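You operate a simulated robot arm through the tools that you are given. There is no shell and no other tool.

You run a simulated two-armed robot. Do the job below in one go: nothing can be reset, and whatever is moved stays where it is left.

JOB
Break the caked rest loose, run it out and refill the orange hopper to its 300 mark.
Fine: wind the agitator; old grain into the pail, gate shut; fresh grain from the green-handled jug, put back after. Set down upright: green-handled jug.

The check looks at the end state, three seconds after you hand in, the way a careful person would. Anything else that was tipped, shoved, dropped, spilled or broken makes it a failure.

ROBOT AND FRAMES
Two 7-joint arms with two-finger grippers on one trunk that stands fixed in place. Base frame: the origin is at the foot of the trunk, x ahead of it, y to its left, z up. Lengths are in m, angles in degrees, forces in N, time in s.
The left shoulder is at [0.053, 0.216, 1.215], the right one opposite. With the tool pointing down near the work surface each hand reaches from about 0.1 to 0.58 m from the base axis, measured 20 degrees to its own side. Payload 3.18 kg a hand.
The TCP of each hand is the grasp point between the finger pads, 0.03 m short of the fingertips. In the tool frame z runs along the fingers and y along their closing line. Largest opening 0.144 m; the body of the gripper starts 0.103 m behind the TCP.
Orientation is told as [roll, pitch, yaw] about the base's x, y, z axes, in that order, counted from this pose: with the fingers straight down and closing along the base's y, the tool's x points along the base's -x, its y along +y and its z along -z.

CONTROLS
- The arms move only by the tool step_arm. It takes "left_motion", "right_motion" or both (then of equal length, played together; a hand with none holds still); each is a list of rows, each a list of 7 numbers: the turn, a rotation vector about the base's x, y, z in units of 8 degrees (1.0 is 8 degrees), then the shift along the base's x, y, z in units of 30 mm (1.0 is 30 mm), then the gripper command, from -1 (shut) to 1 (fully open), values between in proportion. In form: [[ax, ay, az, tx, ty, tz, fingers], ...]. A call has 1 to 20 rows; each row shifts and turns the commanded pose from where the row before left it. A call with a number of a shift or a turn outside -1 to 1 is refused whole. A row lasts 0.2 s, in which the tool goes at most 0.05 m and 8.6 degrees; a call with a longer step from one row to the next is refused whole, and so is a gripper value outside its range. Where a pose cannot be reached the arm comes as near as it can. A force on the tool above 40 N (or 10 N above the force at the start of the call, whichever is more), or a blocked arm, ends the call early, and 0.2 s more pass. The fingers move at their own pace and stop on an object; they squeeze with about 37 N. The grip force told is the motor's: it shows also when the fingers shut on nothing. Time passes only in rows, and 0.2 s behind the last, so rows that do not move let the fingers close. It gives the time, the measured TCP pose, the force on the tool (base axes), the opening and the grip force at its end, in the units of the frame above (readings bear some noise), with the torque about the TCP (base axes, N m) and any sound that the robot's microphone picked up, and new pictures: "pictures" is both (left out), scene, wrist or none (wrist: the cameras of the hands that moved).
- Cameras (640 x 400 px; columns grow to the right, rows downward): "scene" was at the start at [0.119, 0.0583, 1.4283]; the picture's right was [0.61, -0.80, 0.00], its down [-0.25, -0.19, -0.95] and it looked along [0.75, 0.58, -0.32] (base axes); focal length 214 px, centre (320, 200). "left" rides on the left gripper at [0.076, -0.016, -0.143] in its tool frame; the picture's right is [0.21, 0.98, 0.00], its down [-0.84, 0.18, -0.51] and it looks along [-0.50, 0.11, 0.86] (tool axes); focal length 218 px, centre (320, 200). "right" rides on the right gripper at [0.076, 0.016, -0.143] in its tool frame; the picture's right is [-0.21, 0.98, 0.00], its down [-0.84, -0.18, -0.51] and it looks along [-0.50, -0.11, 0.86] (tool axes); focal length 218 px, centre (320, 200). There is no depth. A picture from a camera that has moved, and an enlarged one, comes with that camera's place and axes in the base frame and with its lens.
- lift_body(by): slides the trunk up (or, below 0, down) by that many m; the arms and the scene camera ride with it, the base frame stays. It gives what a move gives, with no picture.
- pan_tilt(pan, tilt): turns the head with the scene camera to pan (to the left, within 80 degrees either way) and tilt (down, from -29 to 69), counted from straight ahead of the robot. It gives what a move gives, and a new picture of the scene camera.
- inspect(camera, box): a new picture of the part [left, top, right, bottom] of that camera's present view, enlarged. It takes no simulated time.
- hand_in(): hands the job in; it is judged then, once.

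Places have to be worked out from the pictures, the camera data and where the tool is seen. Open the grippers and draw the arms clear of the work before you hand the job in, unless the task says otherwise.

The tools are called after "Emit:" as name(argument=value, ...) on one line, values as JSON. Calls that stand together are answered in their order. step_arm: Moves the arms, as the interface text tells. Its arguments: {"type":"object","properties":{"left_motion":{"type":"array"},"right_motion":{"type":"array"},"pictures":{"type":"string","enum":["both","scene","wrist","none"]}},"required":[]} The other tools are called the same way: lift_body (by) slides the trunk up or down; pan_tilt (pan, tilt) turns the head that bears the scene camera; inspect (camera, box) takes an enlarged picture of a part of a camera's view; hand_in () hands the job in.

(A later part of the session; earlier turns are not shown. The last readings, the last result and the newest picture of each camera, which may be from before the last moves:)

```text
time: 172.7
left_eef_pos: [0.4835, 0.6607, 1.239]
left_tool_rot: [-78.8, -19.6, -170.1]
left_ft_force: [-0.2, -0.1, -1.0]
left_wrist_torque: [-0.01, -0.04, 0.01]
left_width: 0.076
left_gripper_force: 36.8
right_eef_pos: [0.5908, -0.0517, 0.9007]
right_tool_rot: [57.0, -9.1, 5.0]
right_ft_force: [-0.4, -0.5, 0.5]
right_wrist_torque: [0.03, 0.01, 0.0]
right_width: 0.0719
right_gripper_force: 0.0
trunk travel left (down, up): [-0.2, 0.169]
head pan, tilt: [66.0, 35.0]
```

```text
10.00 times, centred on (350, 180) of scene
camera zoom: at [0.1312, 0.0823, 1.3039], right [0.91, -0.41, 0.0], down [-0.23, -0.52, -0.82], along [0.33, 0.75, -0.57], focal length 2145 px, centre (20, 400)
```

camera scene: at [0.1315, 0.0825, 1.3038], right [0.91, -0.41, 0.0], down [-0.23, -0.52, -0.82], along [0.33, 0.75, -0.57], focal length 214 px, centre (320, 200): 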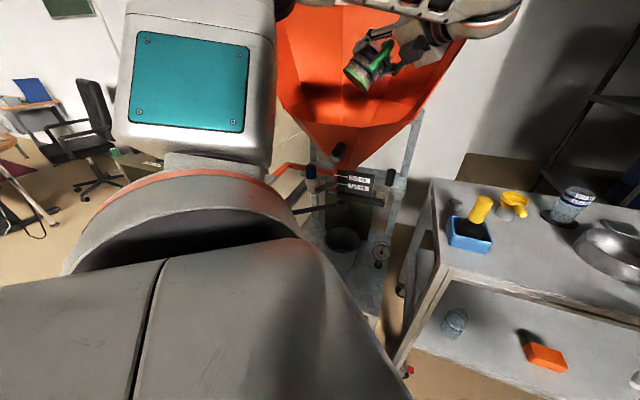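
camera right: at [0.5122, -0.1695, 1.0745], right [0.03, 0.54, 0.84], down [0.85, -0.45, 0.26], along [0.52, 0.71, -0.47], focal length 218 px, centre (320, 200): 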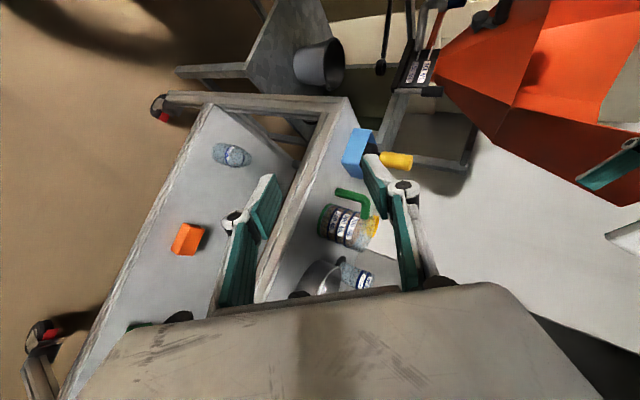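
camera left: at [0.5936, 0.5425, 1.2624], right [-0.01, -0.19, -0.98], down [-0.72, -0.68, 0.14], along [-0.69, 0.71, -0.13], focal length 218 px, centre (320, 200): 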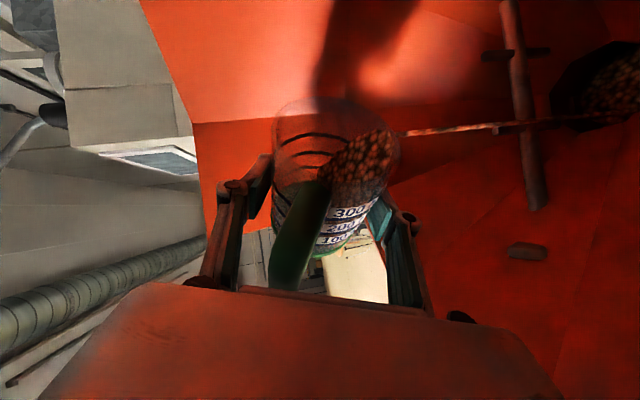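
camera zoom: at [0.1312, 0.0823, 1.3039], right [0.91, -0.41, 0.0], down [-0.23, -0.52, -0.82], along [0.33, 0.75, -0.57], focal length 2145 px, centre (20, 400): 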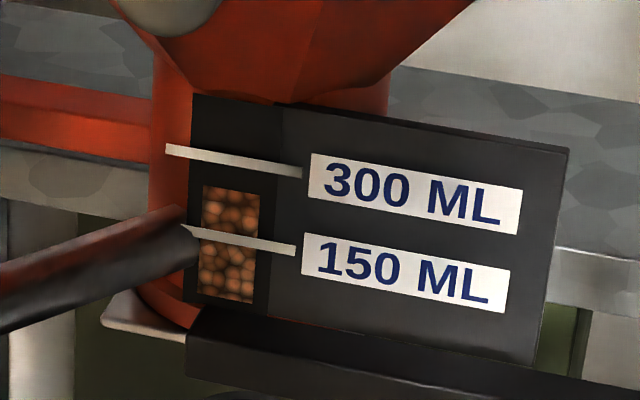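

About 245 mL. I hold briefly to see how fast it still runs.

Emit:
step_arm(left_motion=[[0, 0, 0, 0, 0, 0, -1], [0, 0, 0, 0, 0, 0, -1], [0, 0, 0, 0, 0, 0, -1]], pictures="wrist")

Emit:
inspect(camera="scene", box=[330, 160, 370, 200])

```text
time: 173.5
left_eef_pos: [0.483, 0.6613, 1.2405]
left_tool_rot: [-78.7, -19.7, -170.1]
left_ft_force: [0.4, 0.4, -1.2]
left_wrist_torque: [-0.04, -0.07, -0.02]
left_width: 0.0763
left_gripper_force: 36.7
right_eef_pos: [0.5907, -0.0519, 0.9018]
right_tool_rot: [57.0, -9.2, 4.9]
right_ft_force: [0.6, 0.9, 0.6]
right_wrist_torque: [0.0, 0.03, 0.03]
right_width: 0.072
right_gripper_force: 0.1
trunk travel left (down, up): [-0.2, 0.169]
head pan, tilt: [66.0, 35.0]
camera left: at [0.5931, 0.5407, 1.256], right [-0.09, -0.21, -0.97], down [-0.72, -0.67, 0.21], along [-0.69, 0.72, -0.09], focal length 218 px, centre (320, 200)
```

left: 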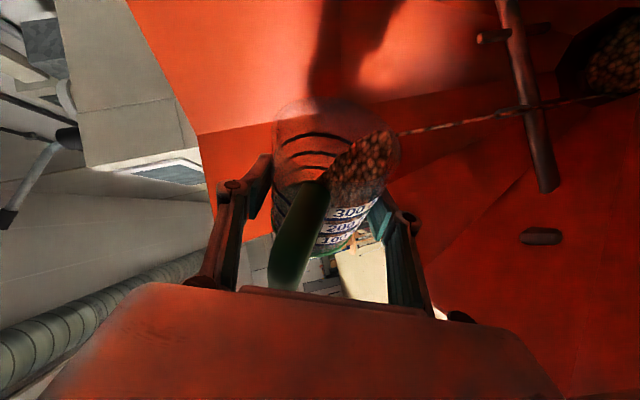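

```text
10.00 times, centred on (350, 180) of scene
camera zoom: at [0.1312, 0.0823, 1.3039], right [0.91, -0.41, 0.0], down [-0.23, -0.52, -0.82], along [0.33, 0.75, -0.57], focal length 2145 px, centre (20, 400)
```

zoom: 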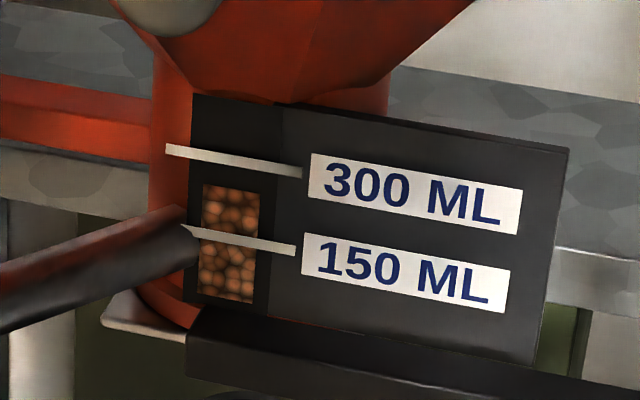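

The flow decays at each tilt – good control. Level about 247 mL; I roll 5° more and let it settle.

Emit:
step_arm(left_motion=[[-0.08, 0.3, -0.06, 0, 0, 0, -1], [-0.08, 0.3, -0.06, 0, 0, 0, -1], [0, 0, 0, 0, 0, 0, -1], [0, 0, 0, 0, 0, 0, -1], [0, 0, 0, 0, 0, 0, -1], [0, 0, 0, 0, 0, 0, -1]], pictures="none")

Emit:
inspect(camera="scene", box=[330, 160, 370, 200])

```text
time: 174.9
left_eef_pos: [0.4838, 0.6614, 1.2392]
left_tool_rot: [-78.3, -24.6, -171.2]
left_ft_force: [-0.4, -0.1, -1.5]
left_wrist_torque: [-0.01, -0.06, 0.0]
left_width: 0.0759
left_gripper_force: 36.7
right_eef_pos: [0.5898, -0.0519, 0.9006]
right_tool_rot: [56.8, -9.3, 5.0]
right_ft_force: [-0.2, 1.0, -0.1]
right_wrist_torque: [-0.03, -0.03, 0.01]
right_width: 0.0719
right_gripper_force: 0.1
trunk travel left (down, up): [-0.2, 0.169]
head pan, tilt: [66.0, 35.0]
```

```text
10.00 times, centred on (350, 180) of scene
camera zoom: at [0.1312, 0.0823, 1.3039], right [0.91, -0.41, 0.0], down [-0.23, -0.52, -0.82], along [0.33, 0.75, -0.57], focal length 2145 px, centre (20, 400)
```

zoom: 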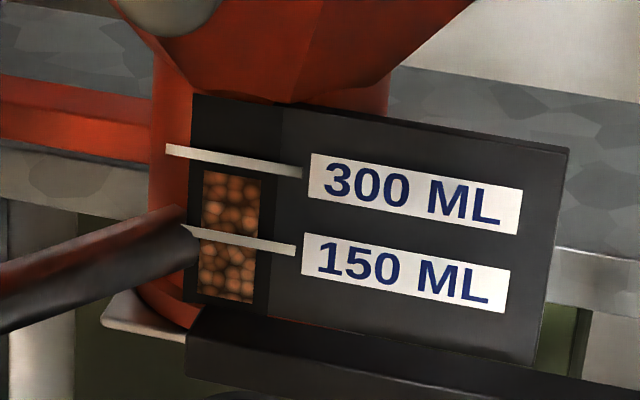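

About 273 mL. I roll 2.5° more and let it settle.

Emit:
step_arm(left_motion=[[-0.08, 0.3, -0.06, 0, 0, 0, -1], [0, 0, 0, 0, 0, 0, -1], [0, 0, 0, 0, 0, 0, -1], [0, 0, 0, 0, 0, 0, -1], [0, 0, 0, 0, 0, 0, -1], [0, 0, 0, 0, 0, 0, -1]], pictures="wrist")

Emit:
inspect(camera="scene", box=[330, 160, 370, 200])

```text
time: 176.3
left_eef_pos: [0.4838, 0.6595, 1.2396]
left_tool_rot: [-78.1, -27.1, -171.7]
left_ft_force: [-0.4, 0.5, -2.0]
left_wrist_torque: [0.01, -0.03, 0.01]
left_width: 0.0758
left_gripper_force: 37.1
right_eef_pos: [0.5903, -0.0511, 0.9003]
right_tool_rot: [56.9, -9.2, 5.0]
right_ft_force: [-0.5, -0.1, -0.4]
right_wrist_torque: [0.02, -0.04, 0.0]
right_width: 0.072
right_gripper_force: 0.0
trunk travel left (down, up): [-0.2, 0.169]
head pan, tilt: [66.0, 35.0]
camera left: at [0.5916, 0.5382, 1.2459], right [-0.22, -0.24, -0.95], down [-0.7, -0.64, 0.32], along [-0.68, 0.73, -0.03], focal length 218 px, centre (320, 200)
```

left: 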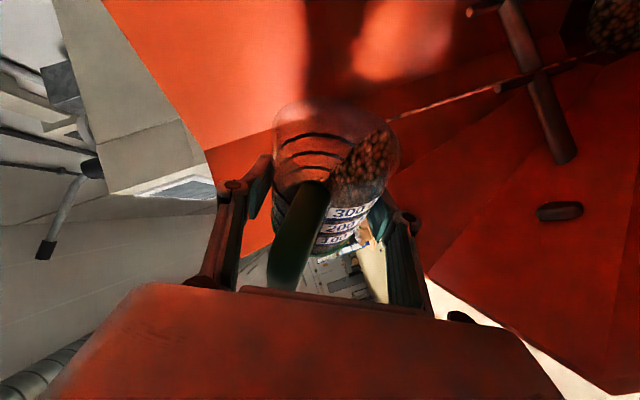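

```text
10.00 times, centred on (350, 180) of scene
camera zoom: at [0.1312, 0.0823, 1.3039], right [0.91, -0.41, 0.0], down [-0.23, -0.52, -0.82], along [0.33, 0.75, -0.57], focal length 2145 px, centre (20, 400)
```

zoom: 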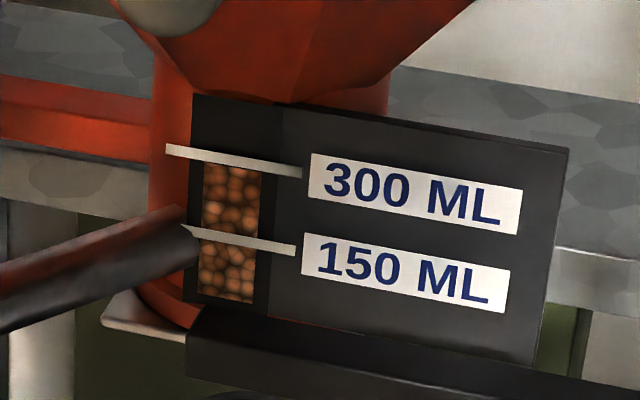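

About 286 mL, just below the mark. I roll 1.3° and settle.

Emit:
step_arm(left_motion=[[-0.04, 0.16, -0.03, 0, 0, 0, -1], [0, 0, 0, 0, 0, 0, -1], [0, 0, 0, 0, 0, 0, -1], [0, 0, 0, 0, 0, 0, -1], [0, 0, 0, 0, 0, 0, -1]], pictures="none")

Emit:
inspect(camera="scene", box=[335, 165, 363, 193])

```text
time: 177.5
left_eef_pos: [0.4839, 0.6596, 1.2397]
left_tool_rot: [-77.8, -28.5, -172.1]
left_ft_force: [0.0, 0.6, -1.2]
left_wrist_torque: [0.0, -0.01, -0.01]
left_width: 0.0759
left_gripper_force: 37.1
right_eef_pos: [0.5907, -0.0506, 0.9002]
right_tool_rot: [56.9, -9.3, 5.0]
right_ft_force: [0.6, -0.1, -0.1]
right_wrist_torque: [0.0, 0.02, -0.01]
right_width: 0.072
right_gripper_force: 0.1
trunk travel left (down, up): [-0.2, 0.169]
head pan, tilt: [66.0, 35.0]
```

```text
14.29 times, centred on (349, 179) of scene
camera zoom: at [0.1312, 0.0823, 1.3039], right [0.91, -0.41, 0.0], down [-0.23, -0.52, -0.82], along [0.33, 0.75, -0.57], focal length 3064 px, centre (-94, 500)
```

zoom: 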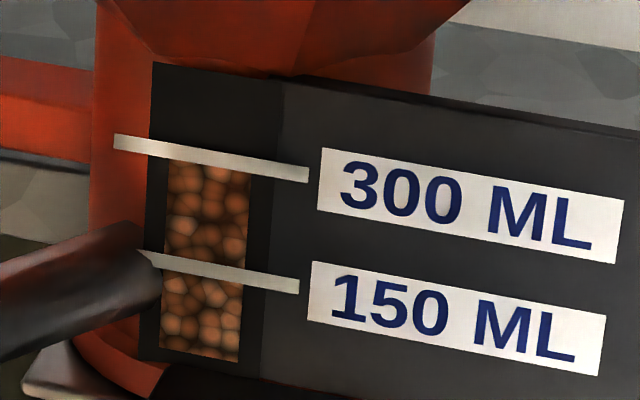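

The grain now reaches the lower edge of the 300 line itself. I check whether the stream still trickles.

Emit:
inspect(camera="left", box=[360, 40, 640, 200])

Emit:
inspect(camera="scene", box=[340, 168, 354, 180])

```text
2.29 times, centred on (500, 120) of left
camera zoom: at [0.5913, 0.5376, 1.2446], right [-0.24, -0.24, -0.94], down [-0.69, -0.64, 0.34], along [-0.68, 0.73, -0.01], focal length 499 px, centre (-91, 383)
```

zoom: 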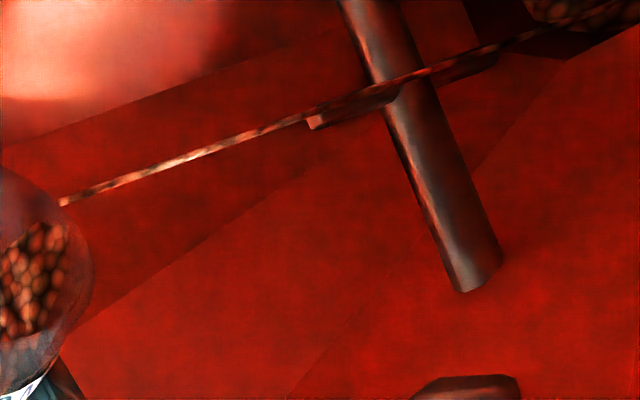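

```text
16.00 times, centred on (347, 174) of scene
camera zoom: at [0.1312, 0.0823, 1.3039], right [0.91, -0.41, 0.0], down [-0.23, -0.52, -0.82], along [0.33, 0.75, -0.57], focal length 3432 px, centre (-112, 616)
```

zoom: 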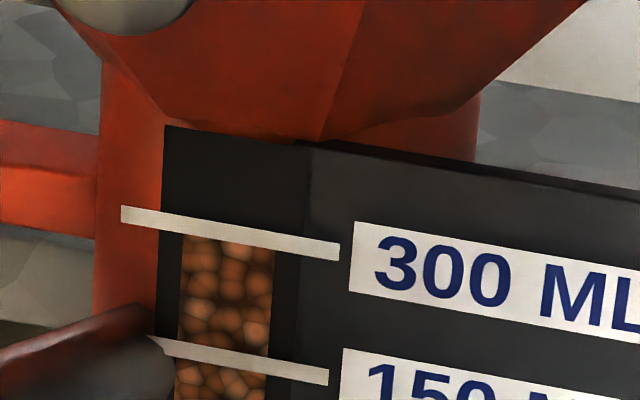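

The stream is a thin trickle and the level is inside the 300 line's thickness. I let it trickle 0.8 s more, then look once more.

Emit:
step_arm(left_motion=[[0, 0, 0, 0, 0, 0, -1], [0, 0, 0, 0, 0, 0, -1], [0, 0, 0, 0, 0, 0, -1]], pictures="none")

Emit:
inspect(camera="scene", box=[340, 168, 354, 180])

Emit:
inspect(camera="left", box=[360, 40, 640, 200])

```text
time: 178.3
left_eef_pos: [0.4841, 0.66, 1.2403]
left_tool_rot: [-77.9, -28.4, -172.1]
left_ft_force: [-0.5, 0.3, -1.2]
left_wrist_torque: [0.02, -0.02, 0.0]
left_width: 0.0758
left_gripper_force: 37.1
right_eef_pos: [0.5907, -0.052, 0.9012]
right_tool_rot: [56.8, -9.2, 4.9]
right_ft_force: [0.4, -0.3, 0.4]
right_wrist_torque: [-0.03, -0.02, 0.02]
right_width: 0.072
right_gripper_force: 0.0
trunk travel left (down, up): [-0.2, 0.169]
head pan, tilt: [66.0, 35.0]
```

```text
16.00 times, centred on (347, 174) of scene
camera zoom: at [0.1312, 0.0823, 1.3039], right [0.91, -0.41, 0.0], down [-0.23, -0.52, -0.82], along [0.33, 0.75, -0.57], focal length 3432 px, centre (-112, 616)
```

zoom: 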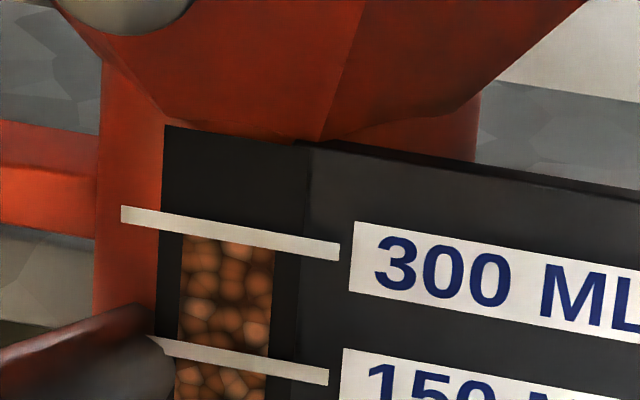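

```text
2.29 times, centred on (500, 120) of left
camera zoom: at [0.5913, 0.5376, 1.2446], right [-0.24, -0.24, -0.94], down [-0.69, -0.64, 0.34], along [-0.68, 0.73, -0.01], focal length 499 px, centre (-91, 383)
```

zoom: 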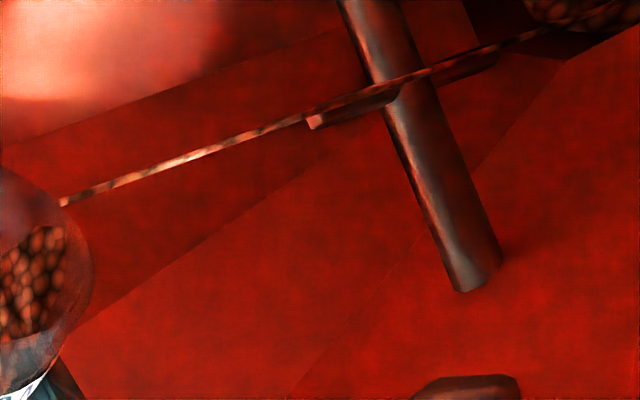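

By the trend the level is about 297–300 mL now. I roll the jug back upright at once.

Emit:
step_arm(left_motion=[[0.233, -0.955, 0.184, 0, 0, 0, -1], [0.233, -0.955, 0.184, 0, 0, 0, -1], [0.233, -0.955, 0.184, 0, 0, 0, -1], [0.233, -0.955, 0.184, 0, 0, 0, -1], [0.233, -0.955, 0.184, 0, 0, 0, -1], [0.233, -0.955, 0.184, 0, 0, 0, -1], [0.06, -0.24, 0.05, 0, 0, 0, -1]], pictures="both")

Emit:
inspect(camera="scene", box=[335, 165, 363, 193])

```text
time: 179.9
left_eef_pos: [0.484, 0.6613, 1.2407]
left_tool_rot: [-78.6, 20.9, -162.1]
left_ft_force: [-0.4, 0.0, -0.6]
left_wrist_torque: [-0.01, 0.0, 0.01]
left_width: 0.0755
left_gripper_force: 36.6
right_eef_pos: [0.5912, -0.0515, 0.9015]
right_tool_rot: [56.8, -9.3, 5.0]
right_ft_force: [0.2, 0.0, -0.8]
right_wrist_torque: [0.02, -0.02, 0.0]
right_width: 0.0719
right_gripper_force: 0.0
trunk travel left (down, up): [-0.2, 0.169]
head pan, tilt: [66.0, 35.0]
camera scene: at [0.1312, 0.0823, 1.3039], right [0.91, -0.41, 0.0], down [-0.23, -0.52, -0.82], along [0.33, 0.75, -0.57], focal length 214 px, centre (320, 200)
camera left: at [0.5796, 0.5478, 1.3095], right [0.57, -0.02, -0.82], down [-0.56, -0.74, -0.37], along [-0.6, 0.67, -0.43], focal length 218 px, centre (320, 200)
```

scene: 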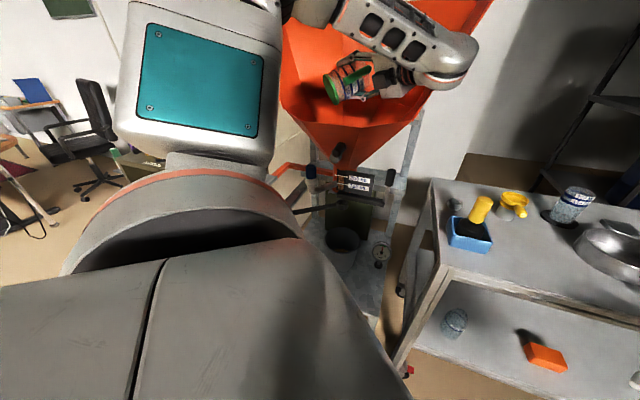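
left: 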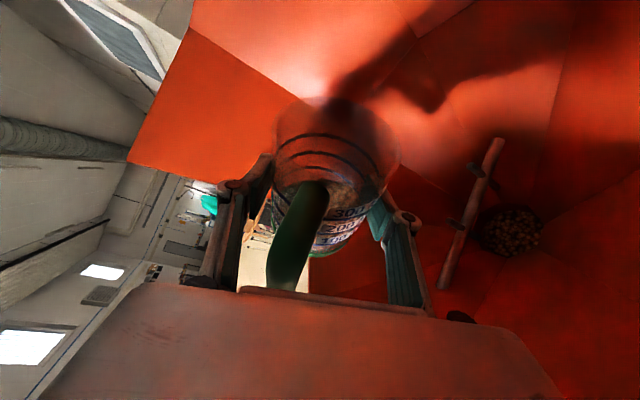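

```text
14.29 times, centred on (349, 179) of scene
camera zoom: at [0.1312, 0.0823, 1.3039], right [0.91, -0.41, 0.0], down [-0.23, -0.52, -0.82], along [0.33, 0.75, -0.57], focal length 3064 px, centre (-94, 500)
```

zoom: 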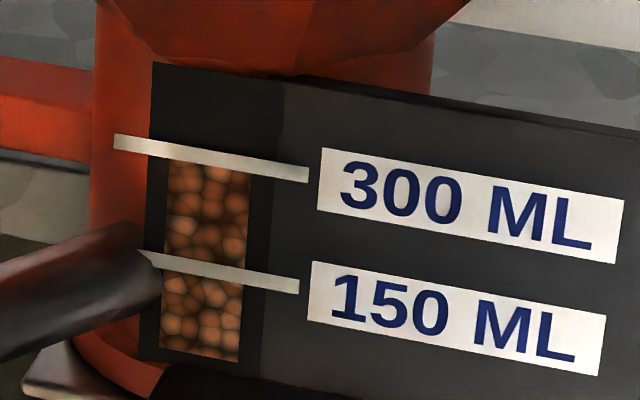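

Pouring has stopped with the level right at the 300 line. Now I bring the jug fully upright while moving it back toward the front of the hopper.

Emit:
step_arm(left_motion=[[-0.1, -0.7, 0, 0.1, -0.2, 0.15, -1], [-0.125, -0.83, 0, 0.13, -0.25, 0.18, -1], [-0.125, -0.83, 0, 0.13, -0.25, 0.18, -1], [-0.125, -0.83, 0, 0.13, -0.25, 0.18, -1], [-0.125, -0.83, 0, 0.13, -0.25, 0.18, -1], [-0.125, -0.83, 0, 0.13, -0.25, 0.18, -1], [-0.125, -0.83, 0, 0.13, -0.25, 0.18, -1], [-0.125, -0.83, 0, 0.13, -0.25, 0.18, -1], [-0.125, -0.83, 0, 0.13, -0.25, 0.18, -1], [-0.14, -0.92, 0, 0.13, -0.2, 0.1, -1]], pictures="both")

```text
time: 182.1
left_eef_pos: [0.523, 0.5898, 1.2896]
left_tool_rot: [0.9, 65.4, -99.0]
left_ft_force: [0.1, -0.3, -0.8]
left_wrist_torque: [-0.02, -0.02, 0.02]
left_width: 0.0754
left_gripper_force: 36.9
right_eef_pos: [0.5902, -0.0519, 0.9008]
right_tool_rot: [56.9, -9.1, 5.0]
right_ft_force: [0.4, 0.3, 0.2]
right_wrist_torque: [-0.01, 0.01, -0.03]
right_width: 0.0719
right_gripper_force: 0.1
trunk travel left (down, up): [-0.2, 0.169]
head pan, tilt: [66.0, 35.0]
camera scene: at [0.131, 0.0822, 1.304], right [0.91, -0.41, 0.0], down [-0.23, -0.52, -0.82], along [0.33, 0.75, -0.57], focal length 214 px, centre (320, 200)
camera left: at [0.4895, 0.4946, 1.4199], right [0.98, -0.08, 0.2], down [0.04, -0.83, -0.55], along [0.21, 0.55, -0.81], focal length 218 px, centre (320, 200)
```

scene: 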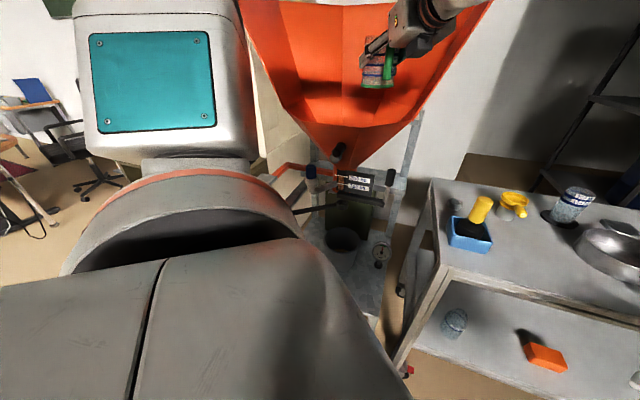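
left: 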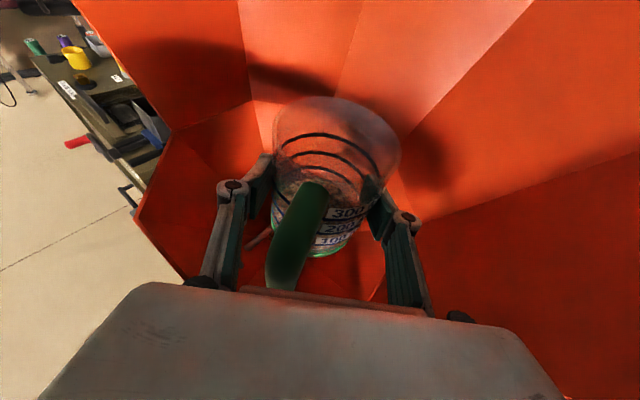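

The jug is upright again, nearly empty. I carry it back the same way: first backward out of the hopper.

Emit:
step_arm(left_motion=[[0, 0, 0, 0, -0.2, 0, -1], [0, 0, 0, 0, -0.4, 0, -1], [0, 0, 0, 0, -0.55, 0, -1], [0, 0, 0, 0, -0.55, 0, -1], [0, 0, 0, 0, -0.55, 0, -1], [0, 0, 0, 0, -0.55, 0, -1], [0, 0, 0, 0, -0.5, -0.2, -1], [0, 0, 0, 0, -0.3, -0.3, -1], [0, 0, 0, 0, -0.1, -0.2, -1]], pictures="none")

Emit:
step_arm(left_motion=[[0, 0, -0.3, 0.2, -0.2, 0, -1], [0, 0, -0.55, 0.35, -0.35, 0, -1], [0, 0, -0.55, 0.4, -0.42, 0, -1], [0, 0, -0.55, 0.4, -0.42, 0, -1], [0, 0, -0.55, 0.4, -0.42, 0, -1], [0, 0, -0.55, 0.4, -0.42, 0, -1], [0, 0, -0.55, 0.4, -0.42, 0, -1], [0, 0, -0.4, 0.4, -0.42, 0, -1], [0, 0, -0.1, 0.3, -0.3, 0, -1]], pictures="wrist")

```text
time: 184.1
left_eef_pos: [0.5221, 0.4782, 1.2685]
left_tool_rot: [0.9, 65.4, -99.2]
left_ft_force: [-0.3, -0.5, -2.1]
left_wrist_torque: [0.0, -0.01, -0.02]
left_width: 0.0755
left_gripper_force: 37.2
right_eef_pos: [0.5902, -0.0516, 0.8997]
right_tool_rot: [57.0, -9.3, 5.0]
right_ft_force: [-0.2, 0.7, 0.3]
right_wrist_torque: [0.04, -0.01, 0.0]
right_width: 0.0722
right_gripper_force: 0.1
trunk travel left (down, up): [-0.2, 0.169]
head pan, tilt: [66.0, 35.0]
```

```text
time: 186.1
left_eef_pos: [0.6204, 0.3751, 1.2691]
left_tool_rot: [0.6, 65.4, -132.1]
left_ft_force: [-0.4, -0.5, -1.9]
left_wrist_torque: [0.01, -0.02, 0.0]
left_width: 0.0753
left_gripper_force: 37.4
right_eef_pos: [0.5915, -0.0513, 0.8999]
right_tool_rot: [56.9, -9.2, 5.0]
right_ft_force: [0.5, -0.5, 0.3]
right_wrist_torque: [0.0, 0.0, 0.02]
right_width: 0.072
right_gripper_force: 0.1
trunk travel left (down, up): [-0.2, 0.169]
head pan, tilt: [66.0, 35.0]
camera left: at [0.5418, 0.3141, 1.3987], right [0.78, -0.6, 0.19], down [-0.42, -0.72, -0.55], along [0.47, 0.35, -0.81], focal length 218 px, centre (320, 200)
```

left: 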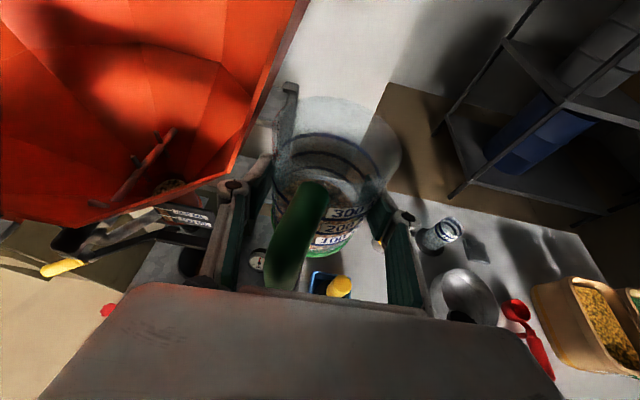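

Good. I continue turning back to face the table, over the place in front of the jug's spot.

Emit:
step_arm(left_motion=[[0, 0, -0.3, 0.2, -0.3, 0, -1], [0, 0, -0.5, 0.3, -0.55, 0, -1], [0, 0, -0.55, 0.33, -0.6, 0, -1], [0, 0, -0.55, 0.33, -0.6, -0.2, -1], [0, 0, -0.55, 0.33, -0.6, -0.3, -1], [0, 0, -0.55, 0.33, -0.6, -0.4, -1], [0, 0, -0.55, 0.33, -0.6, -0.4, -1], [0, 0, -0.55, 0.33, -0.6, -0.4, -1], [0, 0, -0.55, 0.33, -0.6, -0.4, -1], [0, 0, -0.45, 0.3, -0.55, -0.35, -1], [0, 0, -0.24, 0.2, -0.3, -0.25, -1], [0, 0, 0, 0, 0, 0, -1]], pictures="wrist")

```text
time: 188.7
left_eef_pos: [0.7192, 0.1996, 1.1879]
left_tool_rot: [0.8, 65.3, -174.9]
left_ft_force: [-0.1, 0.5, -0.8]
left_wrist_torque: [0.01, 0.01, -0.01]
left_width: 0.0751
left_gripper_force: 36.9
right_eef_pos: [0.5908, -0.0515, 0.9005]
right_tool_rot: [56.9, -9.2, 4.9]
right_ft_force: [-0.7, -0.7, -0.3]
right_wrist_torque: [-0.01, 0.0, 0.0]
right_width: 0.072
right_gripper_force: 0.0
trunk travel left (down, up): [-0.2, 0.169]
head pan, tilt: [66.0, 35.0]
camera left: at [0.6199, 0.2083, 1.3177], right [0.17, -0.97, 0.19], down [-0.79, -0.25, -0.55], along [0.58, -0.06, -0.81], focal length 218 px, centre (320, 200)
```

left: 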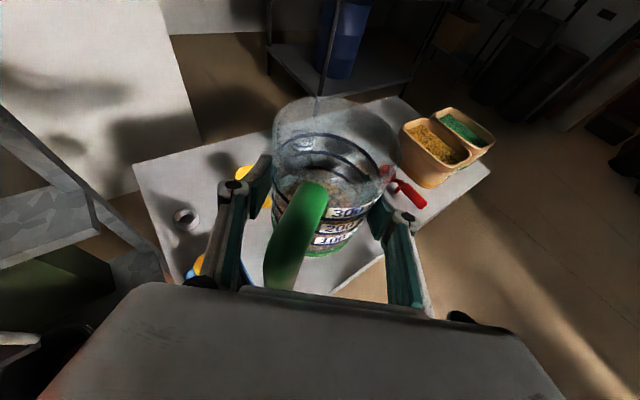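

The jug is above the front of its place. I lower the trunk 0.1, then move it forward and down the way it came.

Emit:
lift_body(by=-0.1)

Emit:
step_arm(left_motion=[[0, 0.03, 0, 0.15, -0.02, 0, -1], [-0.02, 0.03, 0, 0.3, -0.03, -0.2, -1], [-0.02, 0.03, 0, 0.5, -0.03, -0.3, -1], [-0.02, 0, 0, 0.5, -0.03, -0.4, -1], [0, 0, 0, 0.5, -0.03, -0.5, -1], [0, 0, 0, 0.5, 0, -0.5, -1], [0, 0, 0, 0.4, 0, -0.4, -1], [0, 0, 0, 0.15, 0, -0.2, -1], [0, 0, 0, 0, 0, 0, -1], [0, 0, 0, 0, 0, 0, -1]], pictures="both")

```text
time: 190.0
left_eef_pos: [0.7172, 0.1996, 1.0915]
left_tool_rot: [0.7, 65.5, -174.7]
left_ft_force: [-0.3, 0.4, -1.5]
left_wrist_torque: [0.03, 0.02, -0.01]
left_width: 0.0751
left_gripper_force: 36.7
right_eef_pos: [0.5899, -0.0509, 0.8039]
right_tool_rot: [56.7, -9.4, 5.1]
right_ft_force: [-0.3, 0.9, 0.8]
right_wrist_torque: [-0.04, 0.01, -0.06]
right_width: 0.072
right_gripper_force: 0.1
trunk travel left (down, up): [-0.1, 0.269]
head pan, tilt: [66.0, 35.0]
```

```text
time: 192.2
left_eef_pos: [0.8098, 0.1943, 1.0126]
left_tool_rot: [1.6, 64.6, -173.9]
left_ft_force: [0.4, -1.1, -1.4]
left_wrist_torque: [-0.02, -0.01, 0.03]
left_width: 0.0747
left_gripper_force: 37.4
right_eef_pos: [0.5902, -0.0521, 0.7999]
right_tool_rot: [56.9, -9.2, 5.0]
right_ft_force: [-0.4, -0.1, 0.0]
right_wrist_torque: [0.01, 0.0, 0.04]
right_width: 0.0719
right_gripper_force: 0.0
trunk travel left (down, up): [-0.1, 0.269]
head pan, tilt: [66.0, 35.0]
camera scene: at [0.2342, 0.0822, 1.1877], right [0.91, -0.41, 0.0], down [-0.23, -0.52, -0.82], along [0.33, 0.75, -0.57], focal length 214 px, centre (320, 200)
camera left: at [0.7125, 0.2037, 1.1442], right [0.17, -0.97, 0.2], down [-0.8, -0.25, -0.54], along [0.57, -0.07, -0.82], focal length 218 px, centre (320, 200)
```

scene: 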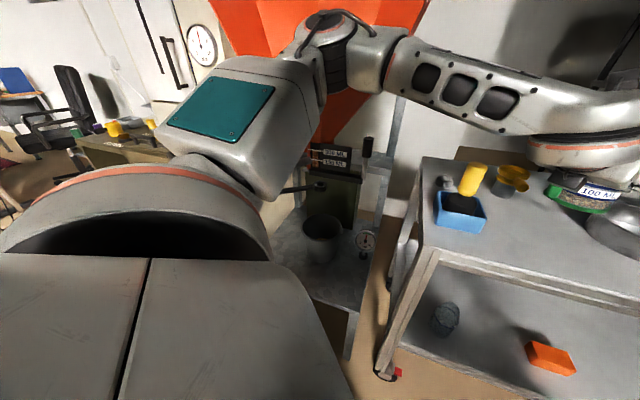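
left: 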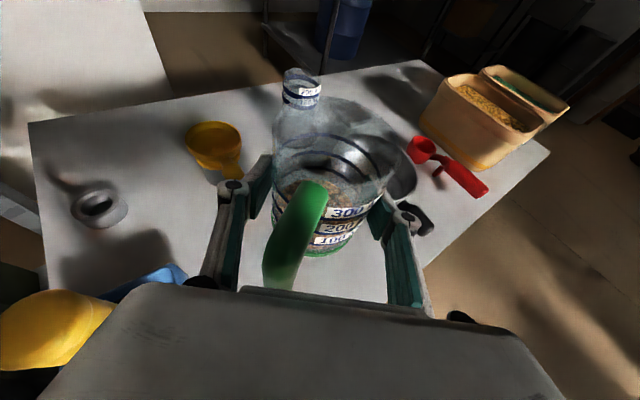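

The jug is directly above its place. I correct a degree of orientation, then lower with the trunk to just above the table.

Emit:
step_arm(left_motion=[[0.087, -0.167, 0.035, 0, 0, 0, -1], [0, 0, 0, 0, 0, 0, -1], [0, 0, 0, 0, 0, 0, -1]], pictures="none")

Emit:
lift_body(by=-0.085)

Emit:
step_arm(left_motion=[[0, 0, 0, 0, 0, 0, -1], [0, 0, 0, 0, 0, 0, -1], [0, 0, 0, 0, 0, 0, -1]], pictures="both")

```text
time: 193.0
left_eef_pos: [0.809, 0.1948, 1.0143]
left_tool_rot: [0.3, 66.0, -174.8]
left_ft_force: [-1.0, 0.1, -1.1]
left_wrist_torque: [0.03, 0.03, 0.0]
left_width: 0.075
left_gripper_force: 36.6
right_eef_pos: [0.5912, -0.0512, 0.8018]
right_tool_rot: [56.9, -9.1, 5.0]
right_ft_force: [-0.6, 0.0, -0.2]
right_wrist_torque: [-0.01, 0.0, 0.03]
right_width: 0.0721
right_gripper_force: 0.0
trunk travel left (down, up): [-0.1, 0.269]
head pan, tilt: [66.0, 35.0]
```

```text
time: 194.2
left_eef_pos: [0.806, 0.1948, 0.9303]
left_tool_rot: [0.3, 66.0, -174.8]
left_ft_force: [-0.8, 0.4, -1.0]
left_wrist_torque: [0.01, 0.09, 0.01]
left_width: 0.0747
left_gripper_force: 36.7
right_eef_pos: [0.5898, -0.0517, 0.7172]
right_tool_rot: [56.9, -9.3, 5.0]
right_ft_force: [-0.7, -0.3, 0.4]
right_wrist_torque: [-0.04, -0.04, -0.04]
right_width: 0.0722
right_gripper_force: 0.0
trunk travel left (down, up): [-0.015, 0.354]
head pan, tilt: [66.0, 35.0]
```

```text
time: 195.0
left_eef_pos: [0.8077, 0.1942, 0.9275]
left_tool_rot: [0.3, 65.9, -174.8]
left_ft_force: [0.1, -0.2, -0.8]
left_wrist_torque: [0.04, -0.01, 0.0]
left_width: 0.075
left_gripper_force: 36.8
right_eef_pos: [0.59, -0.0517, 0.7166]
right_tool_rot: [56.9, -9.2, 5.0]
right_ft_force: [0.5, 0.2, -0.7]
right_wrist_torque: [0.01, -0.01, 0.04]
right_width: 0.0721
right_gripper_force: 0.0
trunk travel left (down, up): [-0.015, 0.354]
head pan, tilt: [66.0, 35.0]
camera scene: at [0.3154, 0.0823, 1.0759], right [0.91, -0.41, 0.0], down [-0.23, -0.52, -0.82], along [0.33, 0.75, -0.57], focal length 214 px, centre (320, 200)
camera left: at [0.7088, 0.203, 1.057], right [0.17, -0.97, 0.19], down [-0.79, -0.25, -0.56], along [0.59, -0.06, -0.8], focal length 218 px, centre (320, 200)
```

scene: 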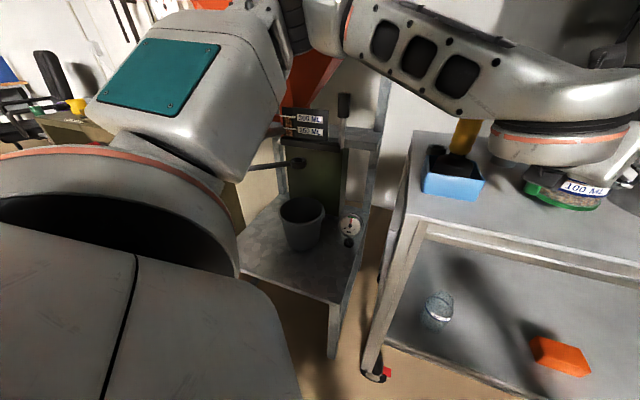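
left: 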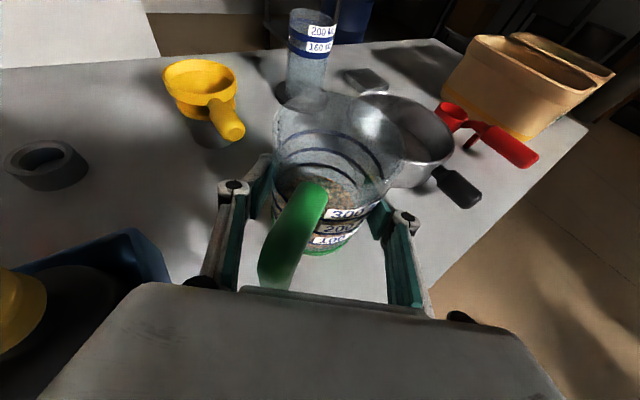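

About 15 mm remain. I lower 12 mm with the trunk, then feel for the table with tiny arm steps.

Emit:
lift_body(by=-0.012)

Emit:
step_arm(left_motion=[[0, 0, 0, 0, 0, 0, -1], [0, 0, 0, 0, 0, -0.04, -1], [0, 0, 0, 0, 0, -0.04, -1], [0, 0, 0, 0, 0, 0, -1]], pictures="none")

```text
time: 195.6
left_eef_pos: [0.8082, 0.1945, 0.9173]
left_tool_rot: [0.3, 66.1, -174.8]
left_ft_force: [-0.6, 0.2, -1.2]
left_wrist_torque: [-0.01, 0.03, -0.03]
left_width: 0.0748
left_gripper_force: 37.7
right_eef_pos: [0.5903, -0.0512, 0.7047]
right_tool_rot: [56.9, -9.3, 5.0]
right_ft_force: [-0.5, 0.4, -0.2]
right_wrist_torque: [-0.01, 0.01, -0.01]
right_width: 0.0718
right_gripper_force: 0.1
trunk travel left (down, up): [-0.003, 0.366]
head pan, tilt: [66.0, 35.0]
```

```text
time: 196.6
left_eef_pos: [0.8088, 0.1939, 0.9134]
left_tool_rot: [0.2, 66.1, -174.8]
left_ft_force: [0.2, -0.5, -1.3]
left_wrist_torque: [0.02, 0.01, -0.01]
left_width: 0.0748
left_gripper_force: 37.4
right_eef_pos: [0.5903, -0.0496, 0.7038]
right_tool_rot: [56.9, -9.2, 5.0]
right_ft_force: [-0.8, 0.5, -0.6]
right_wrist_torque: [0.0, 0.02, -0.04]
right_width: 0.0721
right_gripper_force: 0.1
trunk travel left (down, up): [-0.003, 0.366]
head pan, tilt: [66.0, 35.0]
```

Not yet in contact. I continue in ~1 mm steps.

Emit:
step_arm(left_motion=[[0, 0, 0, 0, 0, -0.04, -1], [0, 0, 0, 0, 0, -0.04, -1], [0, 0, 0, 0, 0, 0, -1], [0, 0, 0, 0, 0, 0, -1]], pictures="wrist")

Emit:
inspect(camera="scene", box=[500, 130, 640, 230])

```text
time: 197.6
left_eef_pos: [0.8095, 0.1933, 0.9113]
left_tool_rot: [0.2, 66.0, -174.7]
left_ft_force: [0.1, -0.1, -1.1]
left_wrist_torque: [0.03, 0.01, -0.01]
left_width: 0.0748
left_gripper_force: 37.6
right_eef_pos: [0.5907, -0.0507, 0.704]
right_tool_rot: [56.9, -9.2, 5.1]
right_ft_force: [-0.1, 0.3, -0.3]
right_wrist_torque: [0.0, 0.03, 0.0]
right_width: 0.0716
right_gripper_force: 0.2
trunk travel left (down, up): [-0.003, 0.366]
head pan, tilt: [66.0, 35.0]
camera left: at [0.7089, 0.2025, 1.0404], right [0.17, -0.97, 0.19], down [-0.79, -0.25, -0.56], along [0.59, -0.06, -0.8], focal length 218 px, centre (320, 200)
```

left: 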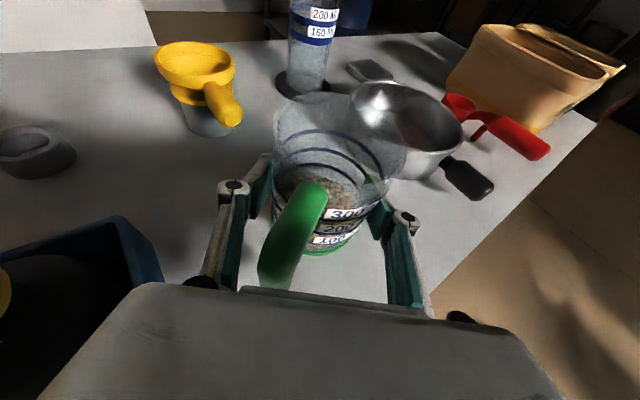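

```text
4.00 times, centred on (570, 180) of scene
camera zoom: at [0.3235, 0.0822, 1.0613], right [0.91, -0.41, 0.0], down [-0.23, -0.52, -0.82], along [0.33, 0.75, -0.57], focal length 858 px, centre (-680, 280)
```

zoom: 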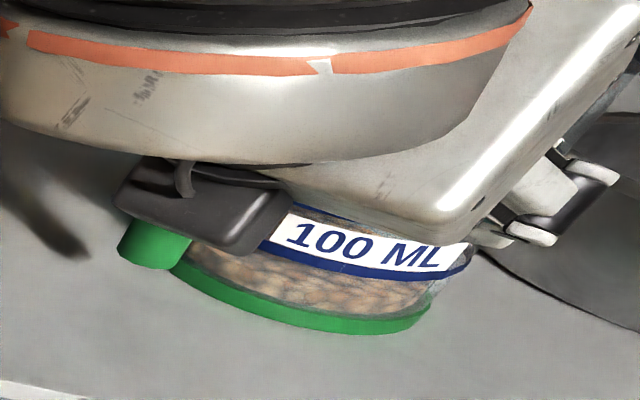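

Still hanging free. I keep stepping down gently and watch the vertical force.

Emit:
step_arm(left_motion=[[0, 0, 0, 0, 0, -0.05, -1], [0, 0, 0, 0, 0, -0.05, -1], [0, 0, 0, 0, 0, 0, -1], [0, 0, 0, 0, 0, 0, -1]], pictures="none")

Emit:
step_arm(left_motion=[[0, 0, 0, 0, 0, -0.05, -1], [0, 0, 0, 0, 0, 0, -1], [0, 0, 0, 0, 0, 0, -1]], pictures="none")

```text
time: 198.6
left_eef_pos: [0.8096, 0.1943, 0.9108]
left_tool_rot: [0.3, 66.2, -174.7]
left_ft_force: [2.6, 1.2, 9.3]
left_wrist_torque: [0.01, 0.1, -0.03]
left_width: 0.0748
left_gripper_force: 37.1
right_eef_pos: [0.5906, -0.0526, 0.705]
right_tool_rot: [56.9, -9.1, 5.0]
right_ft_force: [1.0, -1.1, 0.1]
right_wrist_torque: [0.02, 0.01, 0.0]
right_width: 0.0718
right_gripper_force: 0.0
trunk travel left (down, up): [-0.003, 0.366]
head pan, tilt: [66.0, 35.0]
```

```text
time: 199.4
left_eef_pos: [0.8082, 0.1947, 0.9104]
left_tool_rot: [0.4, 66.4, -174.7]
left_ft_force: [5.9, 0.1, 20.2]
left_wrist_torque: [0.05, 0.1, -0.02]
left_width: 0.0745
left_gripper_force: 37.5
right_eef_pos: [0.5909, -0.0522, 0.7052]
right_tool_rot: [57.0, -9.3, 5.0]
right_ft_force: [-1.1, -0.4, -0.2]
right_wrist_torque: [-0.02, -0.01, -0.02]
right_width: 0.0719
right_gripper_force: 0.1
trunk travel left (down, up): [-0.003, 0.366]
head pan, tilt: [66.0, 35.0]
```

Firm contact with the table (20 N, no tilt torque). I relieve the pressure by 3 mm, then open the fingers gradually.

Emit:
step_arm(left_motion=[[0, 0, 0, 0, 0, 0.05, -1], [0, 0, 0, 0, 0, 0.04, -1], [0, 0, 0, 0, 0, 0, -1], [0, 0, 0, 0, 0, 0, 0.06], [0, 0, 0, 0, 0, 0, 0.12], [0, 0, 0, 0, 0, 0, 0.2], [0, 0, 0, 0, 0, 0, 0.3], [0, 0, 0, 0, 0, 0, 0.45], [0, 0, 0, 0, 0, 0, 0.6], [0, 0, 0, 0, 0, 0, 0.6]], pictures="wrist")

```text
time: 201.6
left_eef_pos: [0.8085, 0.1947, 0.9097]
left_tool_rot: [0.4, 66.1, -174.8]
left_ft_force: [-1.2, 0.2, 0.9]
left_wrist_torque: [0.01, -0.02, 0.0]
left_width: 0.1152
left_gripper_force: 0.2
right_eef_pos: [0.5902, -0.052, 0.7025]
right_tool_rot: [57.0, -9.2, 5.1]
right_ft_force: [-0.5, 0.2, -0.2]
right_wrist_torque: [0.03, -0.01, -0.01]
right_width: 0.0717
right_gripper_force: 0.1
trunk travel left (down, up): [-0.003, 0.366]
head pan, tilt: [66.0, 35.0]
camera left: at [0.7086, 0.2029, 1.038], right [0.17, -0.97, 0.19], down [-0.79, -0.25, -0.56], along [0.59, -0.06, -0.8], focal length 218 px, centre (320, 200)
```

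left: 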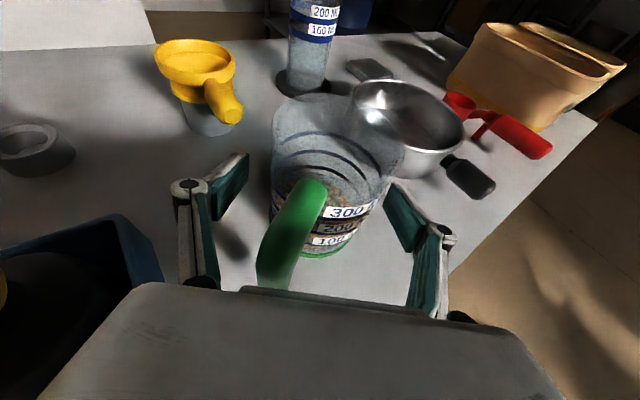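

The jug stands upright by itself. I raise the hand straight up with the trunk, clear of the jug.

Emit:
lift_body(by=0.1)

Emit:
step_arm(left_motion=[[0, 0, 0, 0, 0, 0, 0.6], [0, 0, 0, 0, 0, 0, 0.6]], pictures="both")

```text
time: 202.9
left_eef_pos: [0.8114, 0.194, 1.0141]
left_tool_rot: [-0.3, 66.2, -175.2]
left_ft_force: [1.4, -1.7, -2.5]
left_wrist_torque: [0.04, -0.18, 0.11]
left_width: 0.1151
left_gripper_force: 0.0
right_eef_pos: [0.5934, -0.0525, 0.8064]
right_tool_rot: [57.0, -9.2, 5.0]
right_ft_force: [1.5, -0.8, -3.1]
right_wrist_torque: [0.26, 0.1, 0.17]
right_width: 0.0718
right_gripper_force: 0.1
trunk travel left (down, up): [-0.103, 0.266]
head pan, tilt: [66.0, 35.0]
```

```text
time: 203.5
left_eef_pos: [0.8092, 0.1951, 1.0089]
left_tool_rot: [0.2, 66.1, -174.8]
left_ft_force: [0.6, -1.0, -0.4]
left_wrist_torque: [0.0, -0.04, -0.01]
left_width: 0.115
left_gripper_force: 0.1
right_eef_pos: [0.591, -0.0512, 0.8031]
right_tool_rot: [56.8, -9.2, 5.0]
right_ft_force: [0.3, -0.6, -0.7]
right_wrist_torque: [-0.02, -0.03, 0.02]
right_width: 0.0721
right_gripper_force: 0.1
trunk travel left (down, up): [-0.103, 0.266]
head pan, tilt: [66.0, 35.0]
camera scene: at [0.2305, 0.0823, 1.1916], right [0.91, -0.41, 0.0], down [-0.23, -0.52, -0.82], along [0.33, 0.75, -0.57], focal length 214 px, centre (320, 200)
camera left: at [0.7086, 0.2032, 1.1384], right [0.17, -0.97, 0.19], down [-0.79, -0.25, -0.56], along [0.59, -0.06, -0.8], focal length 218 px, centre (320, 200)
```

scene: 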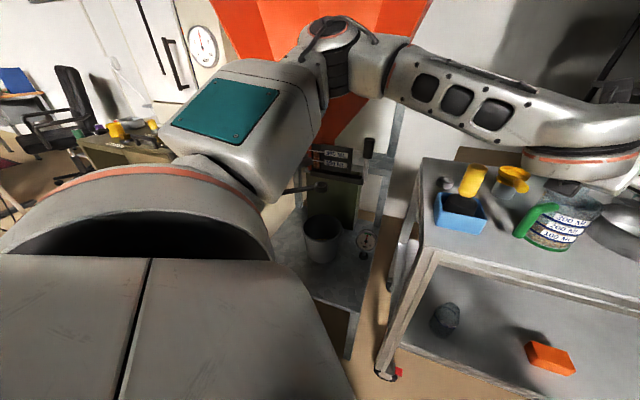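
left: 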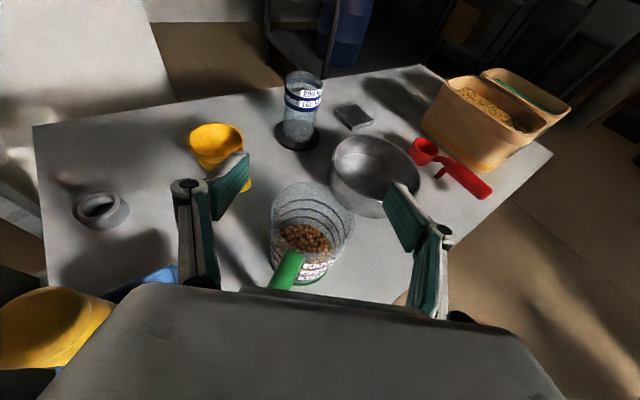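

The jug stands in its place with a small rest in it. I raise the trunk more and draw the left hand back from the table; then I check the window again.

Emit:
lift_body(by=0.12)

Emit:
step_arm(left_motion=[[0, 0, 0, -0.4, 0, 0.4, 0.6], [0, 0, 0, -0.7, 0, 0.5, 0.6], [0, 0, 0, -0.8, 0, 0.5, 0.6], [0, 0, 0, -0.8, 0, 0.4, 0.6], [0, 0, 0, -0.8, 0.2, 0.3, 0.6], [0, 0, 0, -0.7, 0.2, 0.2, 0.6], [0, 0, 0, -0.4, 0.1, 0, 0.6]], pictures="both")

Emit:
inspect(camera="scene", box=[290, 120, 430, 270])

```text
time: 205.0
left_eef_pos: [0.792, 0.1968, 1.1862]
left_tool_rot: [1.6, 70.4, -173.8]
left_ft_force: [-1.0, 0.0, -0.3]
left_wrist_torque: [-0.01, -0.04, 0.02]
left_width: 0.1151
left_gripper_force: 0.0
right_eef_pos: [0.591, -0.0507, 0.9212]
right_tool_rot: [56.8, -9.0, 5.0]
right_ft_force: [-0.1, 0.9, -0.7]
right_wrist_torque: [0.03, -0.02, 0.04]
right_width: 0.0722
right_gripper_force: 0.0
trunk travel left (down, up): [-0.223, 0.146]
head pan, tilt: [66.0, 35.0]
```

```text
time: 206.6
left_eef_pos: [0.6521, 0.2114, 1.258]
left_tool_rot: [1.8, 70.6, -173.6]
left_ft_force: [0.4, 0.8, 0.5]
left_wrist_torque: [-0.01, 0.02, 0.0]
left_width: 0.115
left_gripper_force: 0.0
right_eef_pos: [0.5904, -0.0509, 0.9241]
right_tool_rot: [56.9, -9.2, 5.1]
right_ft_force: [0.4, -0.4, -0.9]
right_wrist_torque: [-0.01, -0.02, 0.0]
right_width: 0.0717
right_gripper_force: 0.0
trunk travel left (down, up): [-0.223, 0.146]
head pan, tilt: [66.0, 35.0]
camera scene: at [0.1133, 0.0821, 1.3281], right [0.91, -0.41, 0.0], down [-0.23, -0.52, -0.82], along [0.33, 0.75, -0.57], focal length 214 px, centre (320, 200)
camera left: at [0.5415, 0.2191, 1.3785], right [0.15, -0.97, 0.21], down [-0.74, -0.25, -0.62], along [0.66, -0.06, -0.75], focal length 218 px, centre (320, 200)
```

scene: 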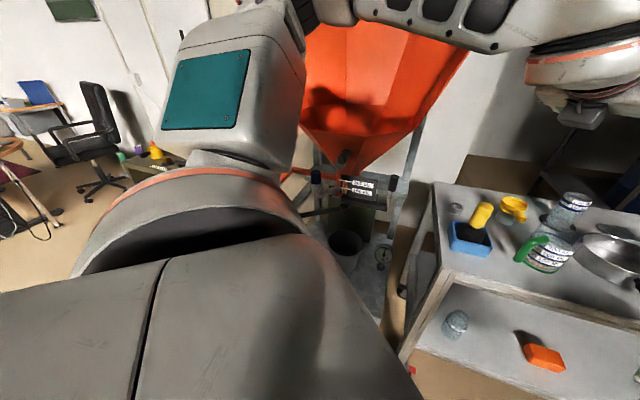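
left: 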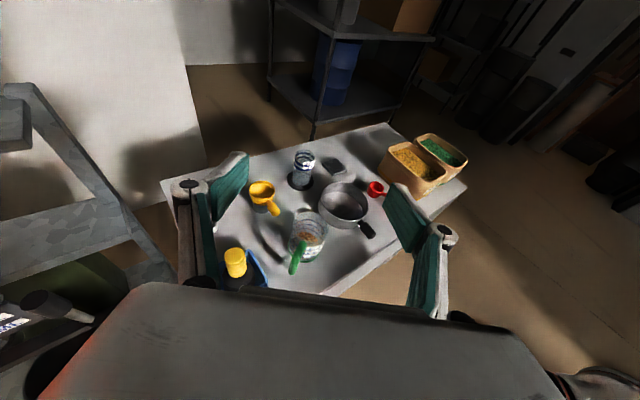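

```text
2.67 times, centred on (360, 195) of scene
camera zoom: at [0.1133, 0.0821, 1.3281], right [0.91, -0.41, 0.0], down [-0.23, -0.52, -0.82], along [0.33, 0.75, -0.57], focal length 572 px, centre (213, 213)
```

zoom: 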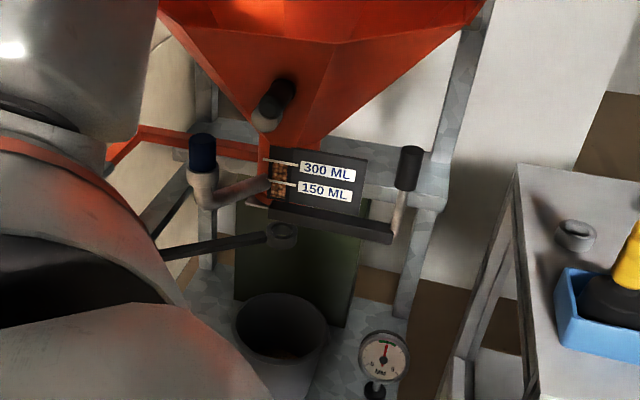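

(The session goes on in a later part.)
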